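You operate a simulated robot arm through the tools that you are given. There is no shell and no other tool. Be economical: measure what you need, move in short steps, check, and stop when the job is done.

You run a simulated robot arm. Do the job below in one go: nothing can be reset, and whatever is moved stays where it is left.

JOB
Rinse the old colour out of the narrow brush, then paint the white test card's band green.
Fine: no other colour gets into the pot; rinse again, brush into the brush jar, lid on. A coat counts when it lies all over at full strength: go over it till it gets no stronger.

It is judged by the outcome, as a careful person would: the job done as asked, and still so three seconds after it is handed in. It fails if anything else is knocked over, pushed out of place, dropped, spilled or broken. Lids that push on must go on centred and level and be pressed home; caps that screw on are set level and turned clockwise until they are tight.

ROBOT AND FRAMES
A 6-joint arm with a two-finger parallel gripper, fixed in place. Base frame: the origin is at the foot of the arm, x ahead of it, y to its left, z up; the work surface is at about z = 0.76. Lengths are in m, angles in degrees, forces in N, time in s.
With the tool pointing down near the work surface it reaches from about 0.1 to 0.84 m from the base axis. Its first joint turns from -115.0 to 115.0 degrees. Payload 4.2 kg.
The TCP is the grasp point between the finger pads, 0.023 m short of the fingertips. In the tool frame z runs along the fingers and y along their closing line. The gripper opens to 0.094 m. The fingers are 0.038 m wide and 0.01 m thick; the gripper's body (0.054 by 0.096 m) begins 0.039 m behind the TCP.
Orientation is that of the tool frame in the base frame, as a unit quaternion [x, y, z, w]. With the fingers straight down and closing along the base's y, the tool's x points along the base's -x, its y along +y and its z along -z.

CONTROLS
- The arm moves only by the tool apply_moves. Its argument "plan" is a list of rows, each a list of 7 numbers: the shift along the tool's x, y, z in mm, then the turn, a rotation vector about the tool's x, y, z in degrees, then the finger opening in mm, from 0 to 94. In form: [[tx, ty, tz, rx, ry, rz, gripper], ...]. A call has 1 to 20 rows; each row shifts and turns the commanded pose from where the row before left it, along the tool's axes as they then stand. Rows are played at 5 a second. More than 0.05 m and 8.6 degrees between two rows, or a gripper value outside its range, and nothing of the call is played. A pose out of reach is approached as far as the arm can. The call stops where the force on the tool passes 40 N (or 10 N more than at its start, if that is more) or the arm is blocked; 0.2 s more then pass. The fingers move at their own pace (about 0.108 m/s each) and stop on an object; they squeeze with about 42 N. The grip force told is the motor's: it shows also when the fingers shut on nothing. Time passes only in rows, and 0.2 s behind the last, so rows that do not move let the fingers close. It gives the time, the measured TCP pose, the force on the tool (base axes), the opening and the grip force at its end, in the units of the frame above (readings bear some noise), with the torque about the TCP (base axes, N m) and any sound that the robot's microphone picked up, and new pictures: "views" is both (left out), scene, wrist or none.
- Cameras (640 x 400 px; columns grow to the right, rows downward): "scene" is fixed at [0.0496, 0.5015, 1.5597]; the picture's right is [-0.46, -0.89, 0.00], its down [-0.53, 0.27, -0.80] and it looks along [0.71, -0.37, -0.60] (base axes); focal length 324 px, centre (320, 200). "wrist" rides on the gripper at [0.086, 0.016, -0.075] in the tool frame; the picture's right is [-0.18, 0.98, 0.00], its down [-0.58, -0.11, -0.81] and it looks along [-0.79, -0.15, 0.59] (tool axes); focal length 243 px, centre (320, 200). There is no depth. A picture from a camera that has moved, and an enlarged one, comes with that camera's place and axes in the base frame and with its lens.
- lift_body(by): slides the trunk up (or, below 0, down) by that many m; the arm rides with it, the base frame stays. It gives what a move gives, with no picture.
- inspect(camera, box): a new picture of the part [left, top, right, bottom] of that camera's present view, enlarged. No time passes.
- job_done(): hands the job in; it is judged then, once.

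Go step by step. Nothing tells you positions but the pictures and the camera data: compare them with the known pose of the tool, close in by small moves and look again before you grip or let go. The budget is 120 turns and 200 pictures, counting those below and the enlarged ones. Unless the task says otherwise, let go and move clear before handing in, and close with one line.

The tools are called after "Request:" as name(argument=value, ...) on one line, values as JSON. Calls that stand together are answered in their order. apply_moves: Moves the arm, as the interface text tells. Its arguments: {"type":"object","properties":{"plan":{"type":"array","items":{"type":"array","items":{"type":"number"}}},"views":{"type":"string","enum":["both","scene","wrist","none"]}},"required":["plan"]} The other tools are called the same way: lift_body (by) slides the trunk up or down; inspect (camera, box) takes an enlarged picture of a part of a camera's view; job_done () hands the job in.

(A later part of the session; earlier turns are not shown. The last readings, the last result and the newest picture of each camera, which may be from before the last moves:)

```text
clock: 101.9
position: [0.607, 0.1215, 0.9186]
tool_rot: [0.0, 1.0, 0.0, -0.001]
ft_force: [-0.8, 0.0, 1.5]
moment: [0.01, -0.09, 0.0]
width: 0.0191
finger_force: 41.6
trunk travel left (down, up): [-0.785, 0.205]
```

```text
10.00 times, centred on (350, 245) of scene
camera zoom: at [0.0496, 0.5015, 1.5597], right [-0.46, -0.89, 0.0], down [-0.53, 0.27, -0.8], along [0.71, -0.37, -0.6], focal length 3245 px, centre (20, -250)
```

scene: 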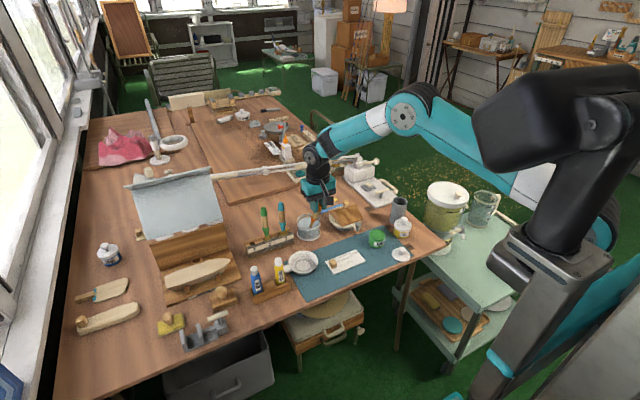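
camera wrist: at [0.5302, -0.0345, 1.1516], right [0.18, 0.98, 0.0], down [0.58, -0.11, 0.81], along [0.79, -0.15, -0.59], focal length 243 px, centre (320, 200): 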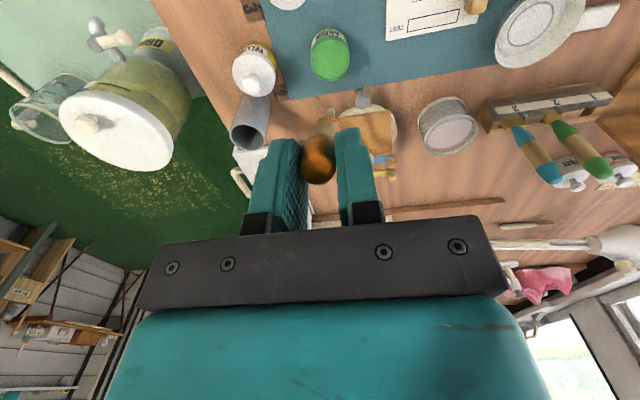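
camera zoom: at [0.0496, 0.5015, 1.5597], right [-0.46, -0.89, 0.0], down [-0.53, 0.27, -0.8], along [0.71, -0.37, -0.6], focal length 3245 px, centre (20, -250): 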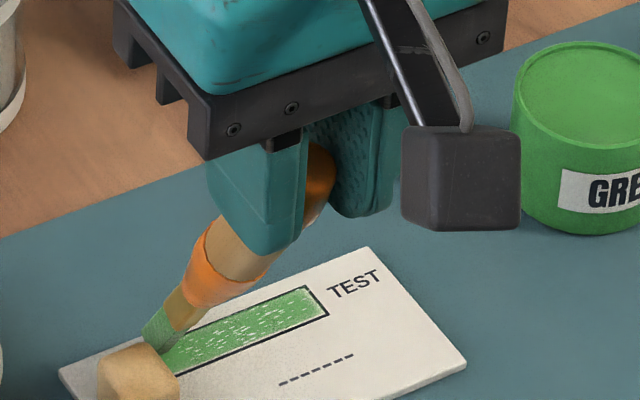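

The tip actually touches nearer the far edge (x about 0.683), so the brush has pivoted a little in the grip. I'll shift the lanes about 6 mm towards the base and stroke in −y.

Request:
apply_moves(plan=[[7, 1, 0.5, 0, 0, 0, 0], [0, -5, 0, 0, 0, 0, 0], [0, -5, 0, 0, 0, 0, 0], [0, -5, 0, 0, 0, 0, 0], [0, -5, 0, 0, 0, 0, 0], [0, -5, 0, 0, 0, 0, 0], [0, -5, 0, 0, 0, 0, 0], [0, -5, 0, 0, 0, 0, 0], [0, -5, 0, 0, 0, 0, 0], [0, -5, 0, 0, 0, 0, 0], [0, -5, 0, 0, 0, 0, 0], [0, -5, 0, 0, 0, 0, 0], [0, 0, 0, 0, 0, 0, 0]], views="none")

Request:
inspect(camera="wrist", box=[280, 60, 400, 140])

```text
clock: 104.7
position: [0.6004, 0.0677, 0.9194]
tool_rot: [0.001, 1.0, -0.001, -0.001]
ft_force: [0.6, 0.2, 0.4]
moment: [-0.01, 0.02, 0.0]
width: 0.0188
finger_force: 42.4
trunk travel left (down, up): [-0.785, 0.205]
```

```text
5.00 times, centred on (340, 100) of wrist
camera zoom: at [0.5132, 0.0847, 0.9928], right [0.18, 0.98, 0.0], down [0.58, -0.11, 0.81], along [0.79, -0.15, -0.59], focal length 1213 px, centre (220, 700)
```

zoom: 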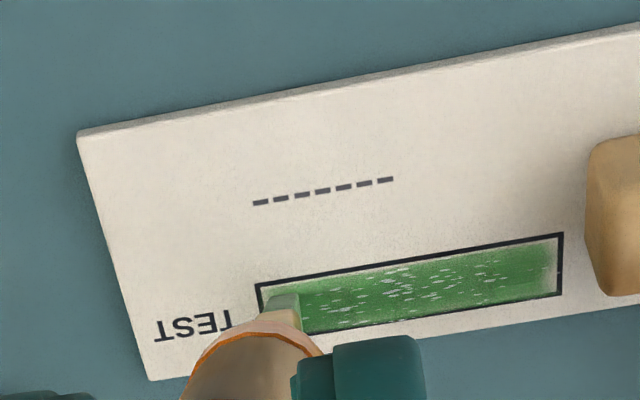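

Lowering slightly, then zig-zagging across the band so the friction on the card averages out.

Request:
apply_moves(plan=[[0, 0, 1, 0, 0, 0, 0], [0, 0, 0.7, 0, 0, 0, 0], [0, 0, 0, 0, 0, 0, 0]], views="none")

```text
clock: 105.5
position: [0.5992, 0.0685, 0.9188]
tool_rot: [0.0, 1.0, 0.001, -0.001]
ft_force: [-0.5, 0.5, 9.0]
moment: [0.04, -0.52, 0.02]
width: 0.0186
finger_force: 41.8
trunk travel left (down, up): [-0.785, 0.205]
```

Request:
apply_moves(plan=[[0, -3, -0.7, 0, 0, 0, 0], [3, 0, 0, 0, 0, 0, 0], [-9, 2, 0, 0, 0, 0, 0], [9, 2, 0, 0, 0, 0, 0], [-9, 2, 0, 0, 0, 0, 0], [9, 2, 0, 0, 0, 0, 0], [-9, 3, 0, 0, 0, 0, 0], [9, 3, 0, 0, 0, 0, 0], [-9, 3, 0, 0, 0, 0, 0], [9, 3, 0, 0, 0, 0, 0], [-9, 3, 0, 0, 0, 0, 0], [9, 3, 0, 0, 0, 0, 0], [-9, 3, 0, 0, 0, 0, 0], [9, 3, 0, 0, 0, 0, 0], [-9, 3, 0, 0, 0, 0, 0], [9, 3, 0, 0, 0, 0, 0]], views="none")

Request:
inspect(camera="wrist", box=[250, 60, 370, 140])

Request:
inspect(camera="scene", box=[325, 245, 365, 270])

```text
clock: 108.9
position: [0.5971, 0.1038, 0.919]
tool_rot: [0.0, 1.0, 0.0, -0.001]
ft_force: [1.5, 0.1, 1.7]
moment: [-0.05, -0.33, -0.01]
width: 0.0187
finger_force: 41.8
trunk travel left (down, up): [-0.785, 0.205]
```

```text
5.00 times, centred on (310, 100) of wrist
camera zoom: at [0.5104, 0.12, 0.9919], right [0.18, 0.98, 0.0], down [0.58, -0.11, 0.81], along [0.79, -0.15, -0.59], focal length 1213 px, centre (370, 700)
```

zoom: 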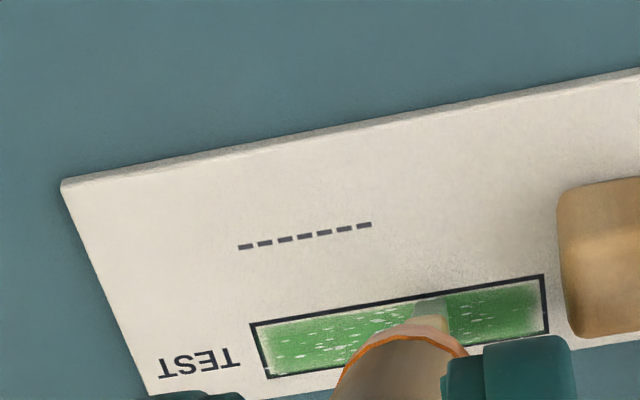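

```text
16.00 times, centred on (345, 258) of scene
camera zoom: at [0.0496, 0.5015, 1.5597], right [-0.46, -0.89, 0.0], down [-0.53, 0.27, -0.8], along [0.71, -0.37, -0.6], focal length 5191 px, centre (-80, -720)
```

zoom: 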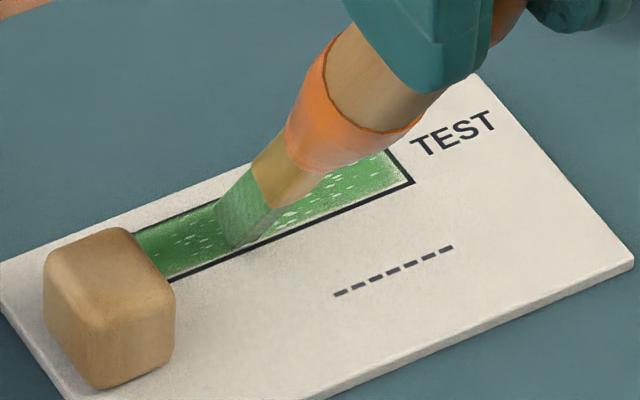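

The zig-zag fills the flecks and the card stays put. Continuing to the block end.

Request:
apply_moves(plan=[[-9, 2, 0, 0, 0, 0, 0], [9, 2, 0, 0, 0, 0, 0], [-9, 2, 0, 0, 0, 0, 0], [9, 2, 0, 0, 0, 0, 0], [-9, 2, 0, 0, 0, 0, 0], [9, 2, 0, 0, 0, 0, 0], [-9, 2, 0, 0, 0, 0, 0], [9, 2, 0, 0, 0, 0, 0], [-9, 2, 0, 0, 0, 0, 0], [9, 1, 0, 0, 0, 0, 0], [-9, 0, 0, 0, 0, 0, 0], [9, 0, 0, 0, 0, 0, 0], [-4, 0, 0, 0, 0, 0, 0], [0, 0, -20, 0, 0, 0, 0], [0, -20, -20, 0, 0, 0, 0], [0, -20, 0, 0, 0, 0, 0], [0, 0, 0, 0, 0, 0, 0]], views="none")

Request:
inspect(camera="wrist", box=[280, 60, 380, 120])

Request:
inspect(camera="scene", box=[325, 245, 365, 270])

```text
clock: 112.5
position: [0.6024, 0.0822, 0.9593]
tool_rot: [0.001, 1.0, 0.0, 0.0]
ft_force: [0.4, -0.9, -0.5]
moment: [-0.02, 0.03, 0.01]
width: 0.0188
finger_force: 42.3
trunk travel left (down, up): [-0.785, 0.205]
```

```text
6.40 times, centred on (330, 90) of wrist
camera zoom: at [0.5152, 0.0991, 1.033], right [0.18, 0.98, 0.0], down [0.58, -0.11, 0.81], along [0.79, -0.15, -0.59], focal length 1553 px, centre (256, 904)
```

zoom: 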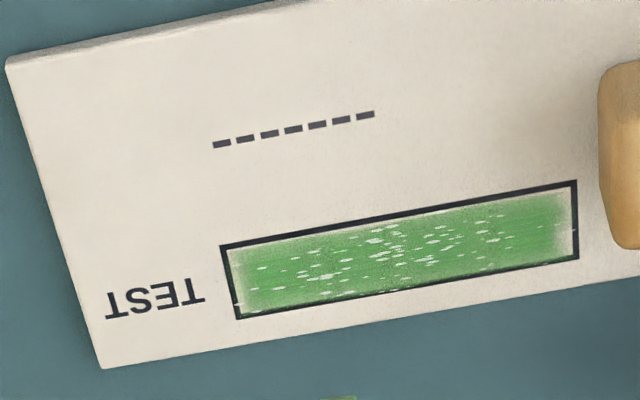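

```text
16.00 times, centred on (345, 258) of scene
camera zoom: at [0.0496, 0.5015, 1.5597], right [-0.46, -0.89, 0.0], down [-0.53, 0.27, -0.8], along [0.71, -0.37, -0.6], focal length 5191 px, centre (-80, -720)
```

zoom: 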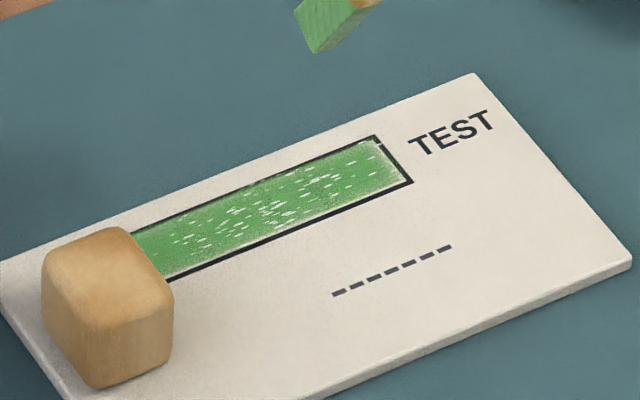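

The fleck pattern looks identical to before, so it may be the brush texture at saturation. I'll do one more firm coat in −y (which also nudges the card back), then compare from the same viewpoint.

Request:
apply_moves(plan=[[0, 39, 0, 0, 0, 0, 0], [0, 0, 36, 0, 0, 0, 0], [0, 0, 4, 0, 0, 0, 0], [0, 0, 1, 0, 0, 0, 0], [0, -5, 0, 0, 0, 0, 0], [0, -5, 0, 0, 0, 0, 0], [0, -5, 0, 0, 0, 0, 0], [0, -5, 0, 0, 0, 0, 0], [0, -5, 0.2, 0, 0, 0, 0], [0, -5, 0, 0, 0, 0, 0]], views="none")

Request:
apply_moves(plan=[[0, -5, 0.2, 0, 0, 0, 0], [0, -5, 0, 0, 0, 0, 0], [0, -5, 0.2, 0, 0, 0, 0], [0, -5, 0, 0, 0, 0, 0], [0, -5, 0.2, 0, 0, 0, 0], [0, 0, 0, 0, 0, 0, 0]], views="none")

Request:
apply_moves(plan=[[0, 0, -20, 0, 0, 0, 0], [0, 16, -20, 0, 0, 0, 0], [0, 0, 0, 0, 0, 0, 0]], views="none")

Request:
inspect(camera="wrist", box=[280, 60, 380, 120])

Request:
inspect(camera="scene", box=[325, 245, 365, 270])

```text
clock: 114.7
position: [0.6015, 0.0914, 0.9171]
tool_rot: [0.0, 1.0, 0.0, 0.0]
ft_force: [0.2, 1.4, 5.5]
moment: [0.24, -0.38, 0.12]
width: 0.0189
finger_force: 42.2
trunk travel left (down, up): [-0.785, 0.205]
```

```text
clock: 116.1
position: [0.6019, 0.0648, 0.9172]
tool_rot: [0.001, 1.0, -0.001, -0.001]
ft_force: [-1.6, 2.4, 8.1]
moment: [0.36, -0.49, 0.22]
width: 0.019
finger_force: 41.7
trunk travel left (down, up): [-0.785, 0.205]
```

```text
clock: 116.9
position: [0.6008, 0.0798, 0.958]
tool_rot: [0.002, 1.0, -0.001, 0.0]
ft_force: [-0.3, 0.1, 0.0]
moment: [0.02, 0.0, 0.02]
width: 0.0188
finger_force: 42.0
trunk travel left (down, up): [-0.785, 0.205]
```

```text
6.40 times, centred on (330, 90) of wrist
camera zoom: at [0.5142, 0.0973, 1.0307], right [0.18, 0.98, 0.0], down [0.58, -0.11, 0.81], along [0.79, -0.15, -0.59], focal length 1553 px, centre (256, 904)
```

zoom: 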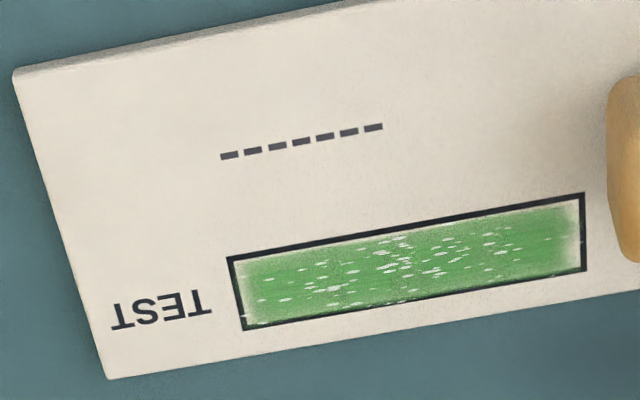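

```text
16.00 times, centred on (345, 258) of scene
camera zoom: at [0.0496, 0.5015, 1.5597], right [-0.46, -0.89, 0.0], down [-0.53, 0.27, -0.8], along [0.71, -0.37, -0.6], focal length 5191 px, centre (-80, -720)
```

zoom: 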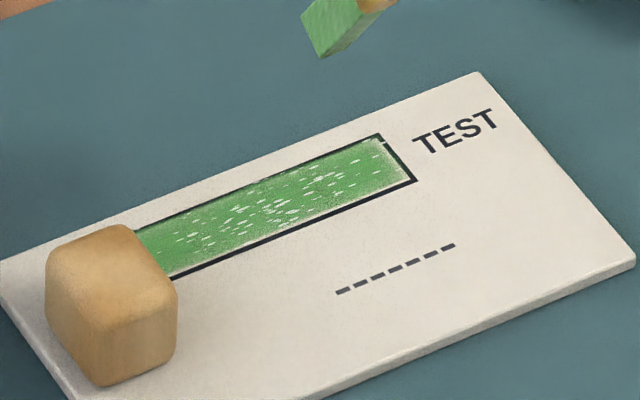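

No visible change any more: the coat is saturated. Now to rinse the brush again in the water jar.

Request:
apply_moves(plan=[[0, 0, -42, 0, 0, 0, 0], [0, 0, -42, 0, 0, 0, 0], [-39, 14, 0, 0, 0, 0, 0], [-39, 14, 0, 0, 0, 0, 0], [-39, 14, 0, 0, 0, 0, 0], [-39, 15, 0, 0, 0, 0, 0], [0, 0, 0, 0, 0, 0, 0]], views="none")

Request:
inspect(camera="scene", box=[260, 180, 380, 255])

Request:
inspect(camera="wrist", box=[200, 20, 400, 160])

```text
clock: 118.5
position: [0.7569, 0.139, 1.0413]
tool_rot: [-0.001, 1.0, -0.001, -0.001]
ft_force: [-0.1, -0.1, -0.6]
moment: [-0.01, 0.01, -0.03]
width: 0.0189
finger_force: 42.2
trunk travel left (down, up): [-0.785, 0.205]
```

```text
5.33 times, centred on (320, 218) of scene
camera zoom: at [0.0496, 0.5015, 1.5597], right [-0.46, -0.89, 0.0], down [-0.53, 0.27, -0.8], along [0.71, -0.37, -0.6], focal length 1730 px, centre (320, 107)
```

zoom: 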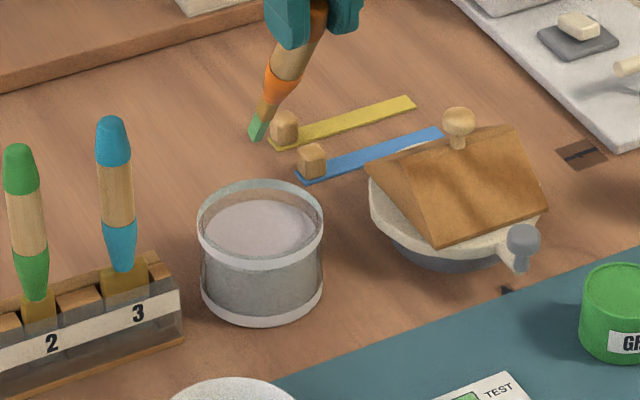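

```text
2.86 times, centred on (300, 90) of wrist
camera zoom: at [0.6701, 0.155, 1.115], right [0.18, 0.98, 0.0], down [0.58, -0.11, 0.81], along [0.79, -0.15, -0.59], focal length 693 px, centre (377, 514)
```

zoom: 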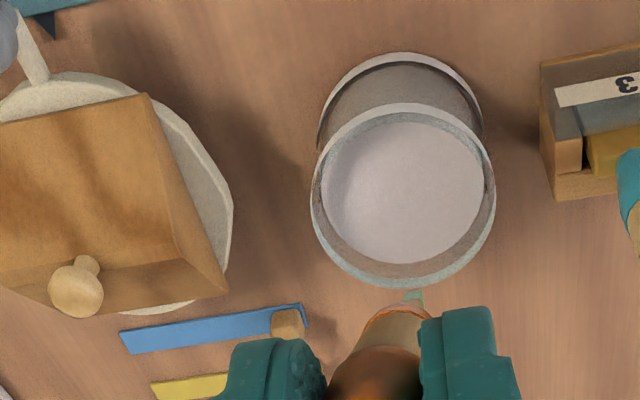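

The tip is above the jar centre (0.834, 0.138, 0.89). Descending and swishing well.

Request:
apply_moves(plan=[[0, 0, 30, 0, 0, 0, 0], [0, 0, 28, 0, 0, 0, 0], [0, 0, 25, 0, 0, 0, 0], [0, 0, 25, 0, 0, 0, 0], [0, 12, 0, 0, 0, 0, 0], [0, -24, 0, 0, 0, 0, 0], [0, 24, 0, 0, 0, 0, 0], [0, -24, 0, 0, 0, 0, 0], [0, 24, 0, 0, 0, 0, 0], [0, -24, 0, 0, 0, 0, 0], [0, 24, 0, 0, 0, 0, 0], [0, -24, 0, 0, 0, 0, 0], [0, 12, 0, 0, 0, 0, 0], [8, 0, 0, 0, 0, 0, 0], [-16, 0, 0, 0, 0, 0, 0], [16, 0, 0, 0, 0, 0, 0], [-16, 0, 0, 0, 0, 0, 0], [16, 0, 0, 0, 0, 0, 0], [-8, 0, 0, 0, 0, 0, 0]], views="none")

Request:
apply_moves(plan=[[0, 12, 0, 0, 0, 0, 0], [0, -24, 0, 0, 0, 0, 0], [0, 24, 0, 0, 0, 0, 0], [0, -24, 0, 0, 0, 0, 0], [0, 24, 0, 0, 0, 0, 0], [0, -24, 0, 0, 0, 0, 0], [0, 12, 0, 0, 0, 0, 0], [0, 0, -25, 0, 0, 0, 0], [0, 0, -25, 0, 0, 0, 0], [0, 0, -25, 0, 0, 0, 0], [0, 0, -25, 0, 0, 0, 0], [0, 0, -20, 0, 0, 0, 0], [0, 0, 0, 0, 0, 0, 0], [0, 0, 0, 0, 0, 0, 0]], views="none")

Request:
inspect(camera="scene", box=[280, 185, 340, 245])

```text
clock: 122.5
position: [0.7564, 0.1385, 0.9328]
tool_rot: [0.001, 1.0, 0.001, -0.001]
ft_force: [0.7, -0.3, 0.3]
moment: [-0.02, 0.01, -0.02]
width: 0.0189
finger_force: 41.9
trunk travel left (down, up): [-0.785, 0.205]
```

```text
clock: 125.5
position: [0.7566, 0.1394, 1.0516]
tool_rot: [0.0, 1.0, 0.0, -0.001]
ft_force: [-0.7, 0.8, -0.5]
moment: [0.02, 0.05, 0.0]
width: 0.0187
finger_force: 41.9
trunk travel left (down, up): [-0.785, 0.205]
```

```text
6.67 times, centred on (310, 215) of scene
camera zoom: at [0.0496, 0.5015, 1.5597], right [-0.46, -0.89, 0.0], down [-0.53, 0.27, -0.8], along [0.71, -0.37, -0.6], focal length 2163 px, centre (387, 100)
```

zoom: 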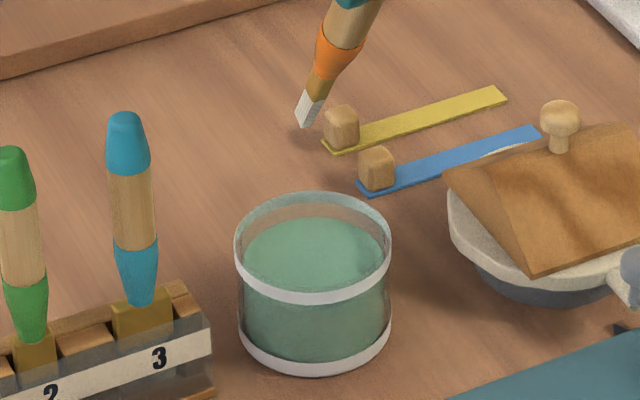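

The brush is clean again. Next is the grey brush jar at about (0.754, −0.193), rim z 0.847. I'll carry the brush high and then bring it more upright.

Request:
apply_moves(plan=[[40, 0, -25, 0, 0, 0, 0], [0, -42, 0, 0, 0, 0, 0], [0, -42, 0, 0, 0, 0, 0], [0, -42, 0, 0, 0, 0, 0], [0, -42, 0, 0, 0, 0, 0], [0, -42, 0, 0, 0, 0, 0], [0, -42, 0, 0, 0, 0, 0], [0, -42, 0, 0, 0, 0, 0], [0, -37, 0, 0, 0, 0, 0], [0, 0, 0, 0, 5, 0, 0], [0, 0, 0, 0, 5, 0, 0], [0, 0, 0, 0, 0, 0, 0]], views="both")

Request:
inspect(camera="scene", box=[350, 155, 440, 245])

Request:
inspect(camera="wrist", box=[220, 20, 400, 160])

```text
clock: 128.1
position: [0.719, -0.1922, 1.0784]
tool_rot: [0.001, 0.996, 0.0, -0.089]
ft_force: [-0.3, -0.7, -0.1]
moment: [0.0, -0.01, 0.03]
width: 0.0189
finger_force: 42.1
trunk travel left (down, up): [-0.785, 0.205]
camera wrist: at [0.6455, -0.1762, 1.1659], right [0.18, 0.98, -0.03], down [0.71, -0.11, 0.69], along [0.68, -0.15, -0.72], focal length 243 px, centre (320, 200)
```

scene: 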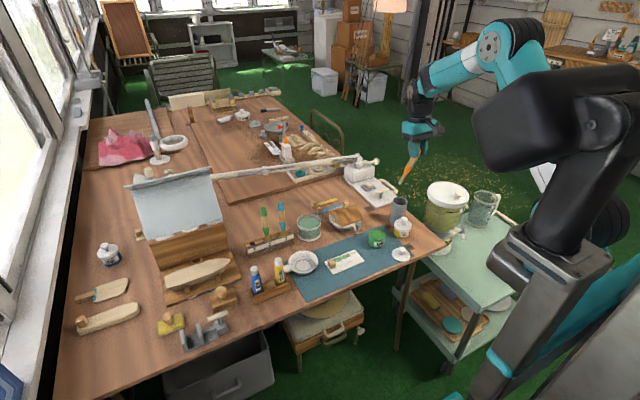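
wrist: 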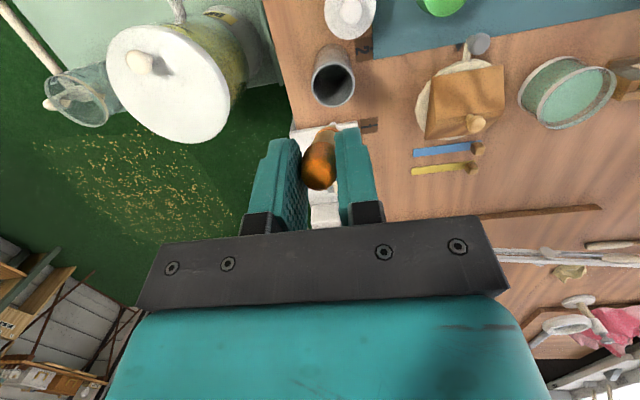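

```text
4.44 times, centred on (395, 200) of scene
camera zoom: at [0.0496, 0.5015, 1.5597], right [-0.46, -0.89, 0.0], down [-0.53, 0.27, -0.8], along [0.71, -0.37, -0.6], focal length 1442 px, centre (-13, 200)
```

zoom: 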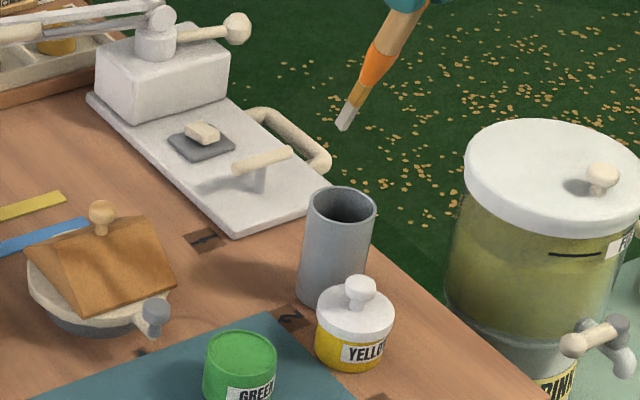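

```text
2.86 times, centred on (310, 90) of wrist
camera zoom: at [0.6455, -0.1762, 1.1659], right [0.18, 0.98, -0.03], down [0.71, -0.11, 0.69], along [0.68, -0.15, -0.72], focal length 693 px, centre (349, 514)
```

zoom: 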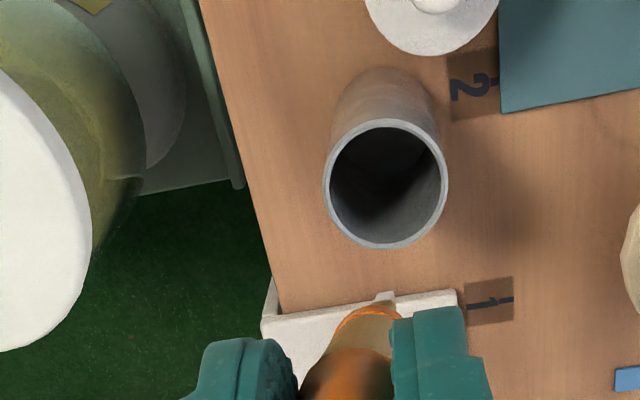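

The jar is at (0.7525, −0.192), and the tip is right over it with the brush tilted about 17°. Lowering to the rim first.

Request:
apply_moves(plan=[[-3.2, 0, 40, 0, 0, 0, 0], [-7.1, 0, 39.4, 0, 0, 0, 0], [0, 0, 0, 0, 0, 0, 0]], views="none")

Request:
inspect(camera="scene", box=[370, 165, 430, 225])

Request:
inspect(camera="wrist", box=[220, 20, 400, 160])

```text
clock: 128.9
position: [0.713, -0.193, 0.9975]
tool_rot: [0.0, 0.996, 0.0, -0.089]
ft_force: [-0.7, 0.7, -1.3]
moment: [-0.01, 0.09, 0.0]
width: 0.019
finger_force: 42.8
trunk travel left (down, up): [-0.785, 0.205]
```

```text
6.67 times, centred on (400, 195) of scene
camera zoom: at [0.0496, 0.5015, 1.5597], right [-0.46, -0.89, 0.0], down [-0.53, 0.27, -0.8], along [0.71, -0.37, -0.6], focal length 2163 px, centre (-213, 233)
```

zoom: 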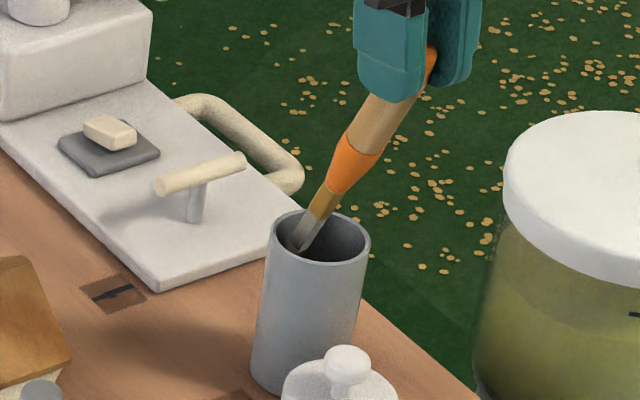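

```text
2.86 times, centred on (310, 90) of wrist
camera zoom: at [0.6406, -0.1755, 1.0856], right [0.18, 0.98, -0.03], down [0.71, -0.11, 0.69], along [0.68, -0.15, -0.72], focal length 693 px, centre (349, 514)
```

zoom: 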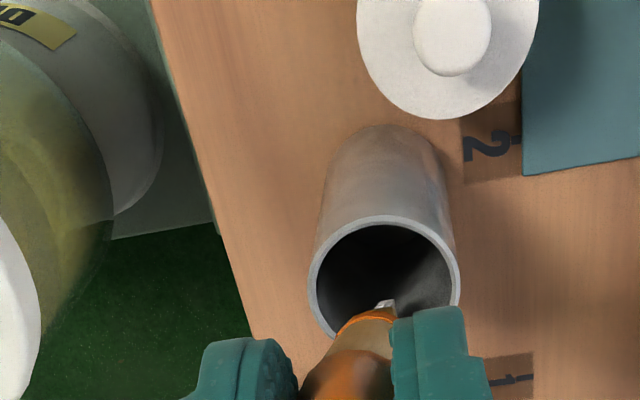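

The tip is inside the rim. Lowering the rest carefully.

Request:
apply_moves(plan=[[-3.5, 0, 19.7, 0, 0, 0, 0], [-3.5, 0, 19.7, 0, 0, 0, 0], [-3.5, 0, 19.7, 0, 0, 0, 0], [0, 0, 0, 0, 0, 0, 0]], views="none")

Request:
inspect(camera="scene", box=[370, 165, 430, 225])

Request:
inspect(camera="wrist", box=[220, 40, 400, 180])

```text
clock: 129.9
position: [0.7138, -0.1918, 0.9386]
tool_rot: [0.0, 0.996, 0.0, -0.088]
ft_force: [0.3, 0.3, 0.1]
moment: [0.07, 0.06, -0.02]
width: 0.0187
finger_force: 42.0
trunk travel left (down, up): [-0.785, 0.205]
```

```text
6.67 times, centred on (400, 195) of scene
camera zoom: at [0.0496, 0.5015, 1.5597], right [-0.46, -0.89, 0.0], down [-0.53, 0.27, -0.8], along [0.71, -0.37, -0.6], focal length 2163 px, centre (-213, 233)
```

zoom: 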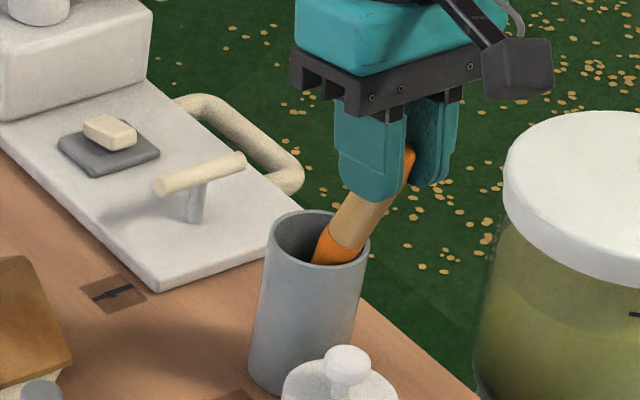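

```text
2.86 times, centred on (310, 110) of wrist
camera zoom: at [0.6404, -0.1752, 1.0255], right [0.18, 0.98, -0.03], down [0.71, -0.11, 0.69], along [0.68, -0.15, -0.72], focal length 693 px, centre (349, 457)
```

zoom: 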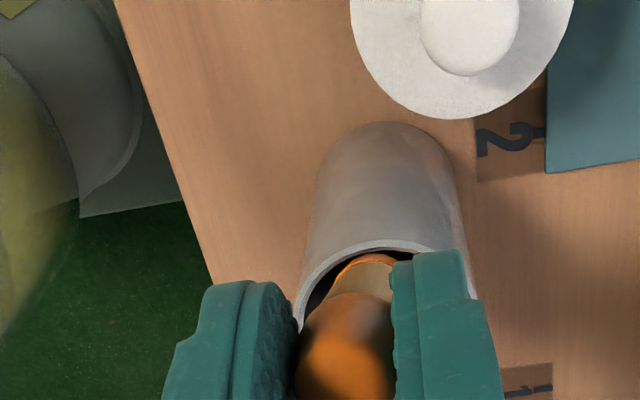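

Lowering the last few mm until it touches the jar's floor.

Request:
apply_moves(plan=[[-0.5, 0, 3, 0, 0, 0, 0], [-0.5, 0, 3, 0, 0, 0, 0], [0, 0, 0, 0, 0, 0, 0]], views="none")

```text
clock: 130.7
position: [0.7123, -0.1915, 0.9311]
tool_rot: [0.001, 0.996, 0.0, -0.088]
ft_force: [-0.3, 0.0, -0.9]
moment: [0.01, -0.02, -0.04]
width: 0.0184
finger_force: 42.5
trunk travel left (down, up): [-0.785, 0.205]
```

Request:
apply_moves(plan=[[-0.5, 0, 2, 0, 0, 0, 0], [-0.5, 0, 2, 0, 0, 0, 0], [0, 0, 0, 0, 0, 0, 0]], views="none")

```text
clock: 131.5
position: [0.7133, -0.1921, 0.9277]
tool_rot: [0.0, 0.996, 0.0, -0.088]
ft_force: [-1.3, 0.1, 1.4]
moment: [-0.06, 0.24, -0.01]
width: 0.0186
finger_force: 42.5
trunk travel left (down, up): [-0.785, 0.205]
```

Light contact. Releasing partway, letting it settle and checking.

Request:
apply_moves(plan=[[0, 0, 0, 0, 0, 0, 24], [0, 0, 0, 0, 0, 0, 30], [0, 0, 0, 0, 0, 0, 44], [0, 0, 0, 0, 0, 0, 44], [0, 0, 0, 0, 0, 0, 44]], views="wrist")

Request:
inspect(camera="scene", box=[370, 165, 430, 225])

```text
clock: 132.7
position: [0.7141, -0.1925, 0.9277]
tool_rot: [0.0, 0.996, 0.0, -0.089]
ft_force: [0.0, -0.2, -0.1]
moment: [-0.05, -0.02, 0.05]
width: 0.044
finger_force: 0.0
trunk travel left (down, up): [-0.785, 0.205]
camera wrist: at [0.6412, -0.1754, 1.0155], right [0.18, 0.98, -0.03], down [0.71, -0.11, 0.69], along [0.68, -0.15, -0.72], focal length 243 px, centre (320, 200)
```

wrist: 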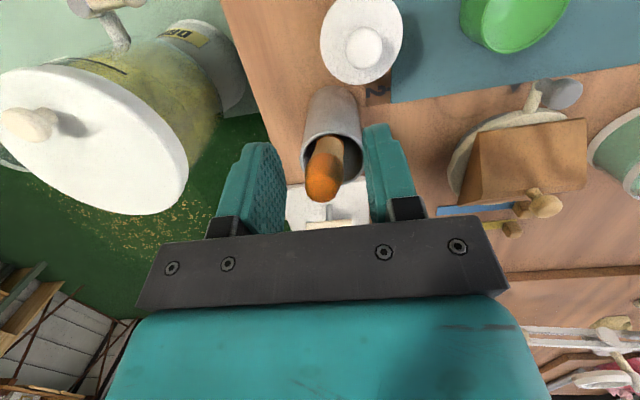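

```text
6.67 times, centred on (400, 195) of scene
camera zoom: at [0.0496, 0.5015, 1.5597], right [-0.46, -0.89, 0.0], down [-0.53, 0.27, -0.8], along [0.71, -0.37, -0.6], focal length 2163 px, centre (-213, 233)
```

zoom: 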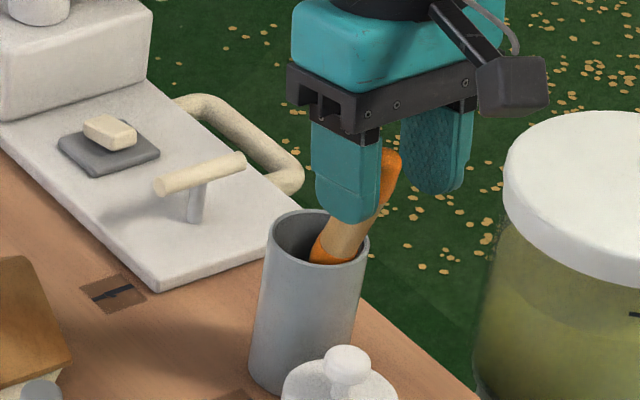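

The brush stands in the jar. Lifting clear and going to the lid.

Request:
apply_moves(plan=[[7.1, 0, -39.4, 0, 0, 0, 44], [7.1, 0, -39.4, 0, 0, 0, 44], [7.1, 0, -39.4, 0, -5.1, 0, 44], [0, 0, -10, 0, -5.1, 0, 60], [45, 10, 0, 0, 0, 0, 94], [45, 20, 0, 0, 0, 0, 94], [45, 35, 0, 0, 0, 0, 94], [45, 20, 0, 0, 0, 0, 94], [0, 20, 0, 0, 0, 0, 94], [0, 0, 0, 0, 0, 0, 94]], views="both")

Request:
inspect(camera="scene", box=[350, 170, 450, 270])

Request:
inspect(camera="wrist", box=[200, 0, 420, 170])

```text
refused: row 7 steps farther than a row can; nothing moved
```

```text
4.00 times, centred on (400, 220) of scene
camera zoom: at [0.0496, 0.5015, 1.5597], right [-0.46, -0.89, 0.0], down [-0.53, 0.27, -0.8], along [0.71, -0.37, -0.6], focal length 1298 px, centre (0, 120)
```

zoom: 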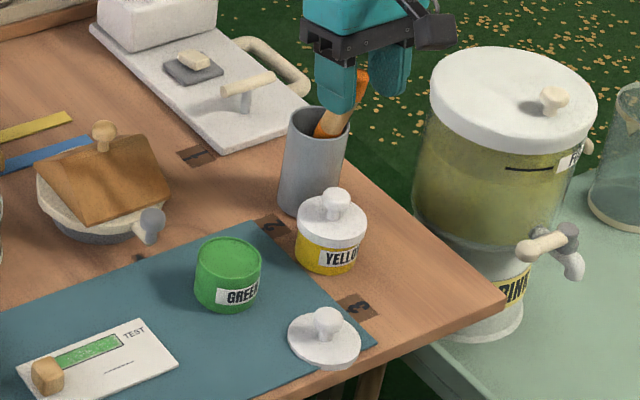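

```text
2.35 times, centred on (310, 85) of wrist
camera zoom: at [0.6412, -0.1754, 1.0155], right [0.18, 0.98, -0.03], down [0.71, -0.11, 0.69], along [0.68, -0.15, -0.72], focal length 571 px, centre (344, 471)
```

zoom: 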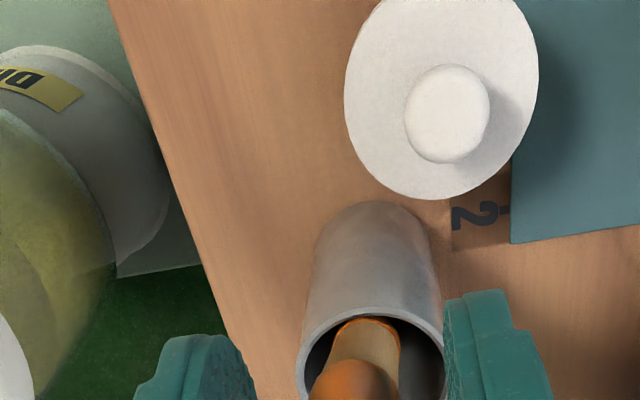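

Retrying with shorter rows.

Request:
apply_moves(plan=[[7.1, 0, -39.4, 0, 0, 0, 44], [7.1, 0, -39.4, 0, 0, 0, 44], [7.1, 0, -39.4, 0, 0, 0, 44], [0, 0, -10, 0, -5.1, 0, 50], [0, 0, 0, 0, -5.1, 0, 60], [40, 20, 0, 0, 0, 0, 94], [40, 20, 0, 0, 0, 0, 94], [40, 20, 0, 0, 0, 0, 94], [40, 20, 0, 0, 0, 0, 94], [0, 25, 0, 0, 0, 0, 94], [0, 0, 0, 0, 0, 0, 94]], views="both")

Request:
inspect(camera="wrist", box=[200, 0, 420, 170])

Request:
inspect(camera="scene", box=[350, 170, 450, 270])

```text
clock: 135.1
position: [0.5552, -0.087, 1.0575]
tool_rot: [0.001, 1.0, 0.0, 0.002]
ft_force: [-0.6, 0.1, 0.5]
moment: [0.03, 0.02, 0.02]
width: 0.0941
finger_force: 0.1
trunk travel left (down, up): [-0.785, 0.205]
camera wrist: at [0.4675, -0.0701, 1.1317], right [0.19, 0.98, 0.0], down [0.58, -0.11, 0.81], along [0.79, -0.15, -0.59], focal length 243 px, centre (320, 200)
```

scene: 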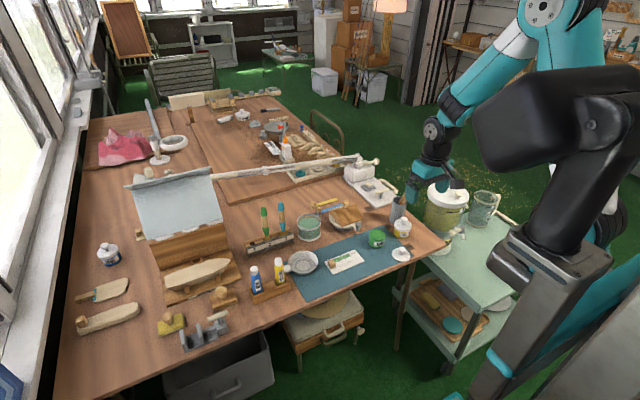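
wrist: 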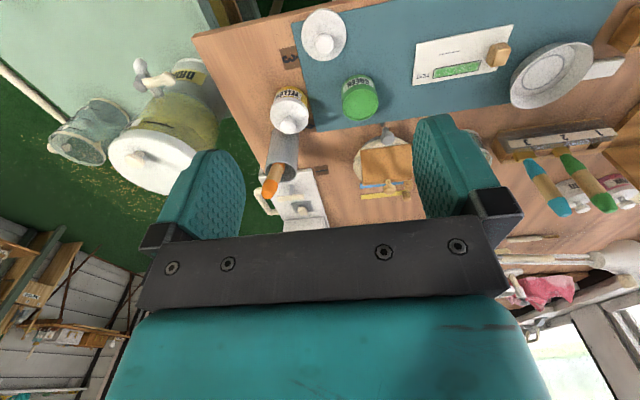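

```text
2.35 times, centred on (310, 85) of wrist
camera zoom: at [0.4675, -0.0701, 1.1317], right [0.19, 0.98, 0.0], down [0.58, -0.11, 0.81], along [0.79, -0.15, -0.59], focal length 571 px, centre (344, 471)
```

zoom: 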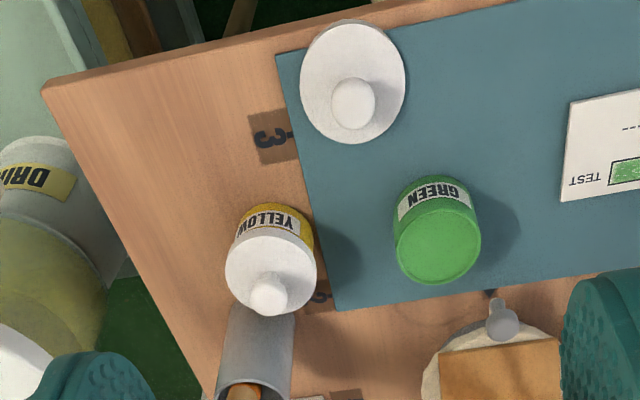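

```text
4.00 times, centred on (400, 220) of scene
camera zoom: at [0.0496, 0.5015, 1.5597], right [-0.46, -0.89, 0.0], down [-0.53, 0.27, -0.8], along [0.71, -0.37, -0.6], focal length 1298 px, centre (0, 120)
```

zoom: 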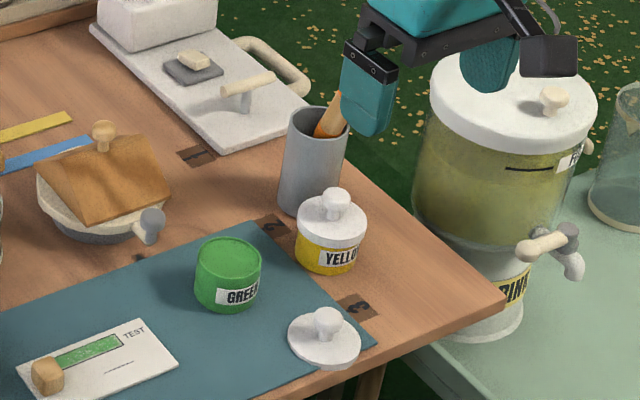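

The brush is in the jar. The lid's knob is at about (0.596, −0.090), ball centre near z 0.787. Lowering above it.

Request:
apply_moves(plan=[[-41, -3, 0, 0, 0, 0, 70], [0, 0, 45, 0, 0, 0, 70], [0, 0, 45, 0, 0, 0, 70], [0, 0, 45, 0, 0, 0, 70], [0, 0, 40, 0, 0, 0, 70], [0, 0, 0, 0, 0, 0, 70]], views="wrist")

Request:
inspect(camera="scene", box=[370, 215, 430, 275])

```text
clock: 136.5
position: [0.597, -0.0899, 0.8822]
tool_rot: [0.0, 1.0, 0.0, 0.001]
ft_force: [-0.1, -0.2, 0.7]
moment: [-0.02, 0.02, 0.01]
width: 0.07
finger_force: 0.2
trunk travel left (down, up): [-0.785, 0.205]
camera wrist: at [0.5096, -0.0726, 0.9562], right [0.18, 0.98, 0.0], down [0.58, -0.11, 0.81], along [0.79, -0.15, -0.59], focal length 243 px, centre (320, 200)
```

wrist: 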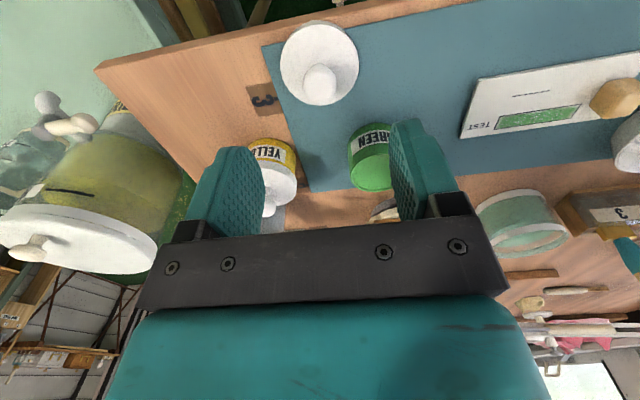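

```text
6.67 times, centred on (400, 245) of scene
camera zoom: at [0.0496, 0.5015, 1.5597], right [-0.46, -0.89, 0.0], down [-0.53, 0.27, -0.8], along [0.71, -0.37, -0.6], focal length 2163 px, centre (-213, -100)
```

zoom: 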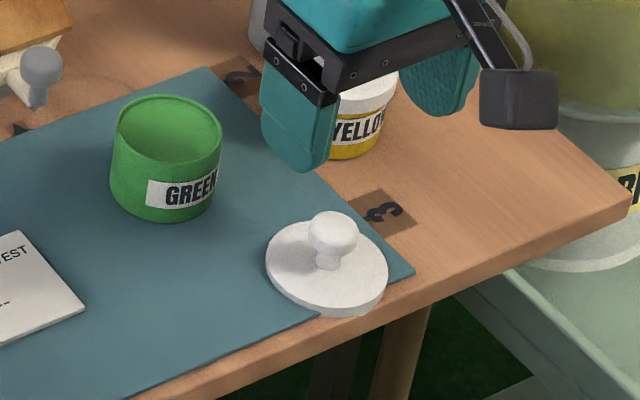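

Aligned within a millimetre or two. Lowering so the pad ends span the knob.

Request:
apply_moves(plan=[[1, 1, 35, 0, 0, 0, 60], [0, 0, 30, 0, 0, 0, 60], [0, 0, 14, 0, 0, 0, 60], [0, 0, 0, 0, 0, 0, 60]], views="wrist")

Request:
inspect(camera="scene", box=[370, 215, 430, 275])

```text
clock: 137.5
position: [0.5951, -0.0887, 0.8029]
tool_rot: [0.001, 1.0, 0.001, 0.0]
ft_force: [-0.7, 0.2, 0.5]
moment: [0.01, -0.02, 0.02]
width: 0.0601
finger_force: 0.0
trunk travel left (down, up): [-0.785, 0.205]
camera wrist: at [0.5079, -0.0717, 0.8766], right [0.18, 0.98, 0.0], down [0.58, -0.11, 0.81], along [0.79, -0.15, -0.59], focal length 243 px, centre (320, 200)
```

wrist: 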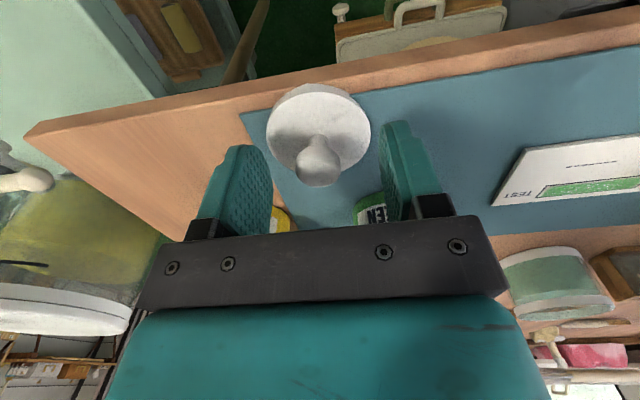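

```text
6.67 times, centred on (400, 245) of scene
camera zoom: at [0.0496, 0.5015, 1.5597], right [-0.46, -0.89, 0.0], down [-0.53, 0.27, -0.8], along [0.71, -0.37, -0.6], focal length 2163 px, centre (-213, -100)
```

zoom: 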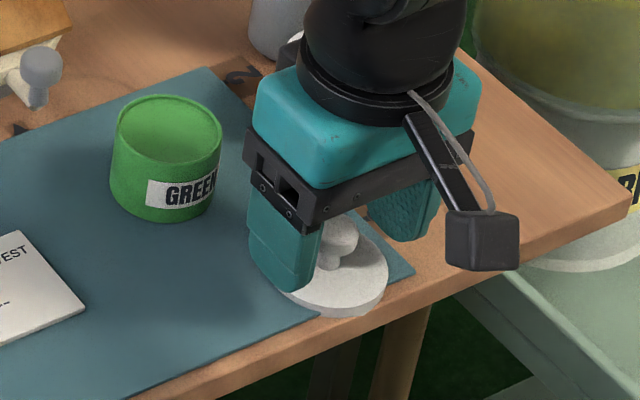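

Knob centred. Lowering 2 mm more and closing.

Request:
apply_moves(plan=[[0, 0, 2, 0, 0, 0, 60], [0, 0, 0, 0, 0, 0, 35], [0, 0, 0, 0, 0, 0, 10], [0, 0, 0, 0, 0, 0, 0], [0, 0, 0, 0, 0, 0, 0]], views="none")

Request:
apply_moves(plan=[[0, 0, -30, 0, 0, 0, 0], [0, 0, -30, 0, 0, 0, 0], [0, 0, 0, 0, 0, 0, 0]], views="wrist")

Request:
inspect(camera="scene", box=[360, 190, 440, 270])

```text
clock: 138.7
position: [0.5947, -0.0885, 0.801]
tool_rot: [0.0, 1.0, -0.001, 0.001]
ft_force: [-0.4, -0.9, 0.1]
moment: [-0.03, -0.05, 0.02]
width: 0.0198
finger_force: 41.8
trunk travel left (down, up): [-0.785, 0.205]
```

```text
clock: 139.5
position: [0.5965, -0.0876, 0.8636]
tool_rot: [0.0, 1.0, 0.0, 0.0]
ft_force: [0.3, -0.8, -1.4]
moment: [0.03, 0.03, 0.0]
width: 0.0197
finger_force: 41.8
trunk travel left (down, up): [-0.785, 0.205]
camera wrist: at [0.5096, -0.0715, 0.9362], right [0.18, 0.98, 0.0], down [0.58, -0.11, 0.81], along [0.79, -0.15, -0.59], focal length 243 px, centre (320, 200)
```

wrist: 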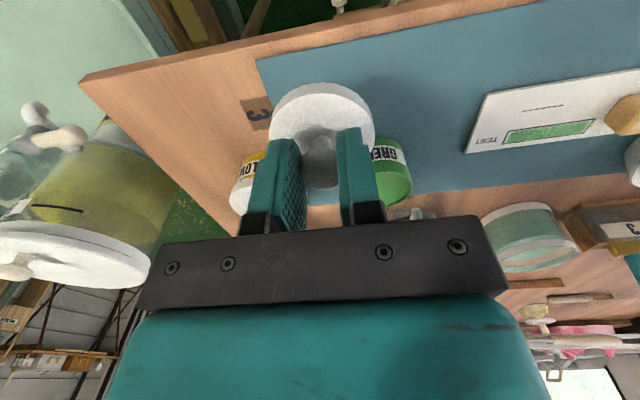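

```text
5.00 times, centred on (400, 230) of scene
camera zoom: at [0.0496, 0.5015, 1.5597], right [-0.46, -0.89, 0.0], down [-0.53, 0.27, -0.8], along [0.71, -0.37, -0.6], focal length 1622 px, centre (-80, 50)
```

zoom: 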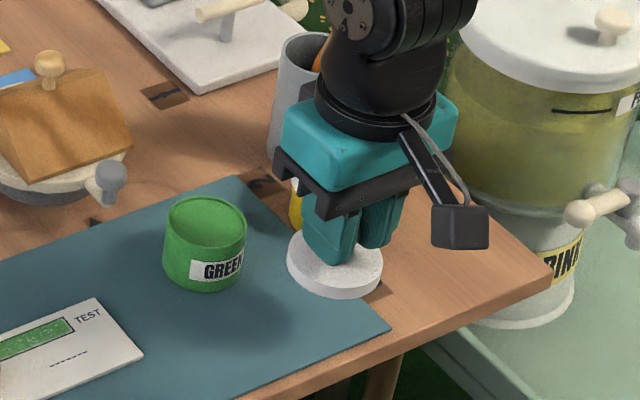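

The lid is held level. Moving it over the green pot (0.6845, −0.0505).

Request:
apply_moves(plan=[[0, 0, -15, 0, 0, 0, 0], [-45, 18, 0, 0, 0, 0, 0], [-44, 19, 0, 0, 0, 0, 0], [0, 0, 15, 0, 0, 0, 0], [0, 0, 0, 0, 0, 0, 0]], views="wrist")

Request:
inspect(camera="scene", box=[350, 210, 410, 260])

Request:
inspect(camera="wrist", box=[240, 50, 400, 160])

```text
clock: 140.7
position: [0.6846, -0.0512, 0.8622]
tool_rot: [0.0, 1.0, 0.0, 0.001]
ft_force: [0.1, -0.2, 0.9]
moment: [0.01, 0.0, 0.01]
width: 0.0197
finger_force: 42.6
trunk travel left (down, up): [-0.785, 0.205]
camera wrist: at [0.5978, -0.0344, 0.9359], right [0.18, 0.98, 0.0], down [0.58, -0.11, 0.81], along [0.79, -0.15, -0.59], focal length 243 px, centre (320, 200)
```

wrist: 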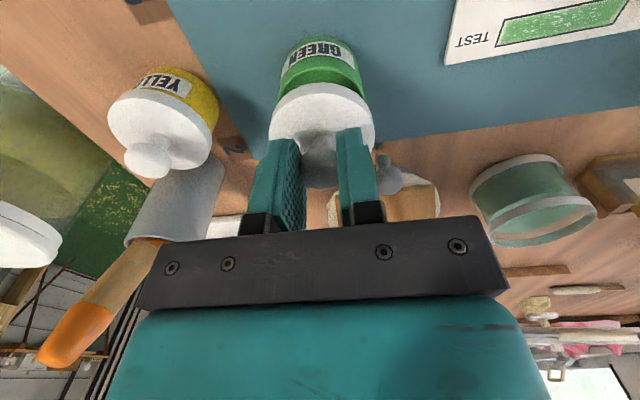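

```text
8.00 times, centred on (380, 235) of scene
camera zoom: at [0.0496, 0.5015, 1.5597], right [-0.46, -0.89, 0.0], down [-0.53, 0.27, -0.8], along [0.71, -0.37, -0.6], focal length 2596 px, centre (-160, -80)
```

zoom: 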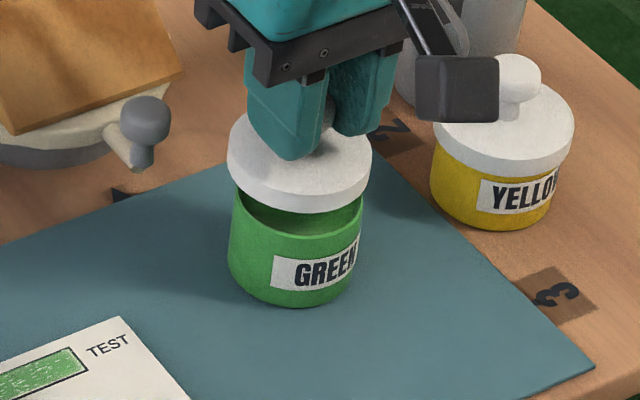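

```text
3.64 times, centred on (320, 105) of wrist
camera zoom: at [0.5978, -0.0344, 0.9359], right [0.18, 0.98, 0.0], down [0.58, -0.11, 0.81], along [0.79, -0.15, -0.59], focal length 882 px, centre (320, 546)
```

zoom: 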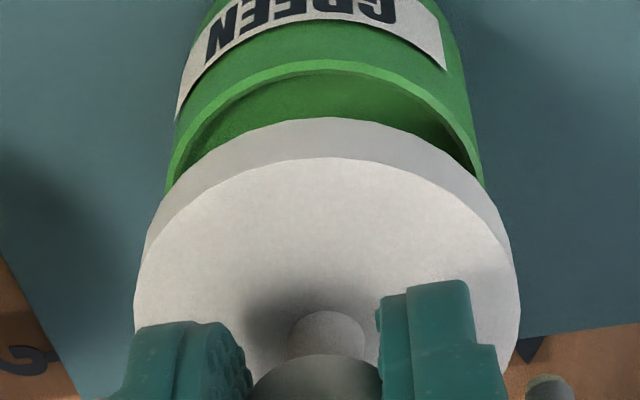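

Nearly aligned; a shift of about +1 mm in x and −1.5 mm in y looks right. Lowering close to the rim to check.

Request:
apply_moves(plan=[[-1, -1.5, 8, 0, 0, 0, 0], [0, 0, 8, 0, 0, 0, 0], [0, 0, 0, 0, 0, 0, 0]], views="none")

Request:
inspect(camera="scene", box=[360, 215, 400, 250])

Request:
inspect(camera="wrist", box=[240, 50, 400, 160])

```text
clock: 141.5
position: [0.6854, -0.0521, 0.8459]
tool_rot: [0.001, 1.0, 0.0, 0.001]
ft_force: [-0.4, -0.6, 0.4]
moment: [0.05, -0.04, 0.01]
width: 0.0197
finger_force: 41.2
trunk travel left (down, up): [-0.785, 0.205]
```

```text
11.43 times, centred on (380, 232) of scene
camera zoom: at [0.0496, 0.5015, 1.5597], right [-0.46, -0.89, 0.0], down [-0.53, 0.27, -0.8], along [0.71, -0.37, -0.6], focal length 3708 px, centre (-366, -171)
```

zoom: 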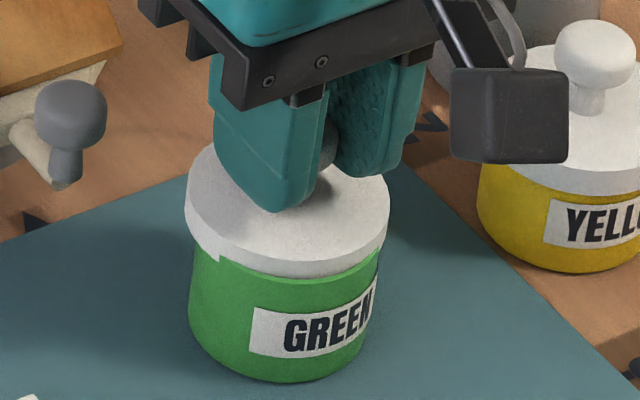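

```text
3.64 times, centred on (320, 105) of wrist
camera zoom: at [0.5988, -0.036, 0.919], right [0.18, 0.98, 0.0], down [0.58, -0.11, 0.81], along [0.79, -0.15, -0.59], focal length 882 px, centre (320, 546)
```

zoom: 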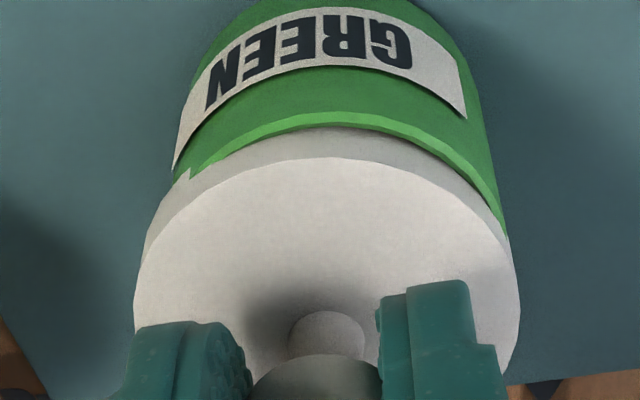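

I'm zooming in on the lid's edge to understand the contact line.

Request:
inspect(camera="scene", box=[374, 225, 398, 243])

Request:
inspect(camera="wrist", box=[270, 70, 380, 130])

```text
16.00 times, centred on (386, 234) of scene
camera zoom: at [0.0496, 0.5015, 1.5597], right [-0.46, -0.89, 0.0], down [-0.53, 0.27, -0.8], along [0.71, -0.37, -0.6], focal length 5191 px, centre (-736, -344)
```

zoom: 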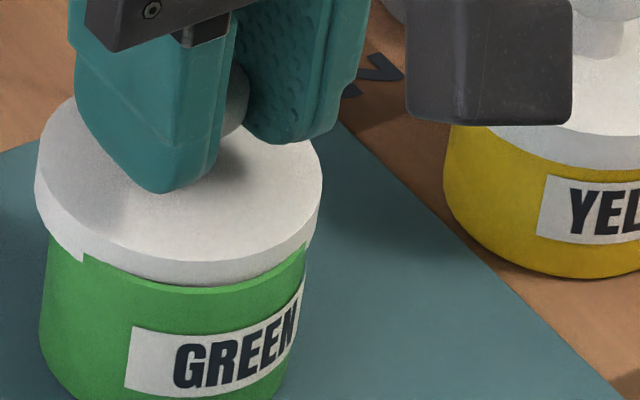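

```text
5.82 times, centred on (325, 100) of wrist
camera zoom: at [0.5988, -0.036, 0.919], right [0.18, 0.98, 0.0], down [0.58, -0.11, 0.81], along [0.79, -0.15, -0.59], focal length 1412 px, centre (291, 782)
```

zoom: 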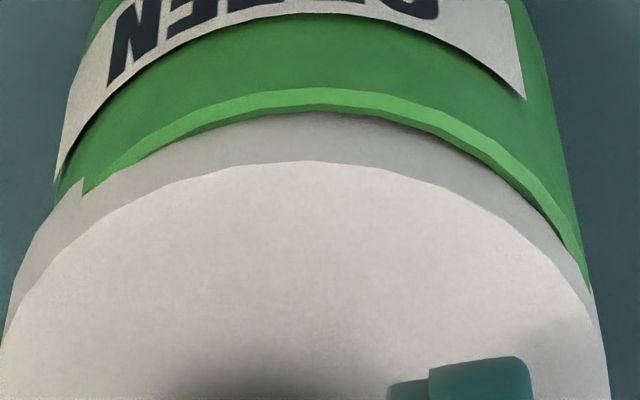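

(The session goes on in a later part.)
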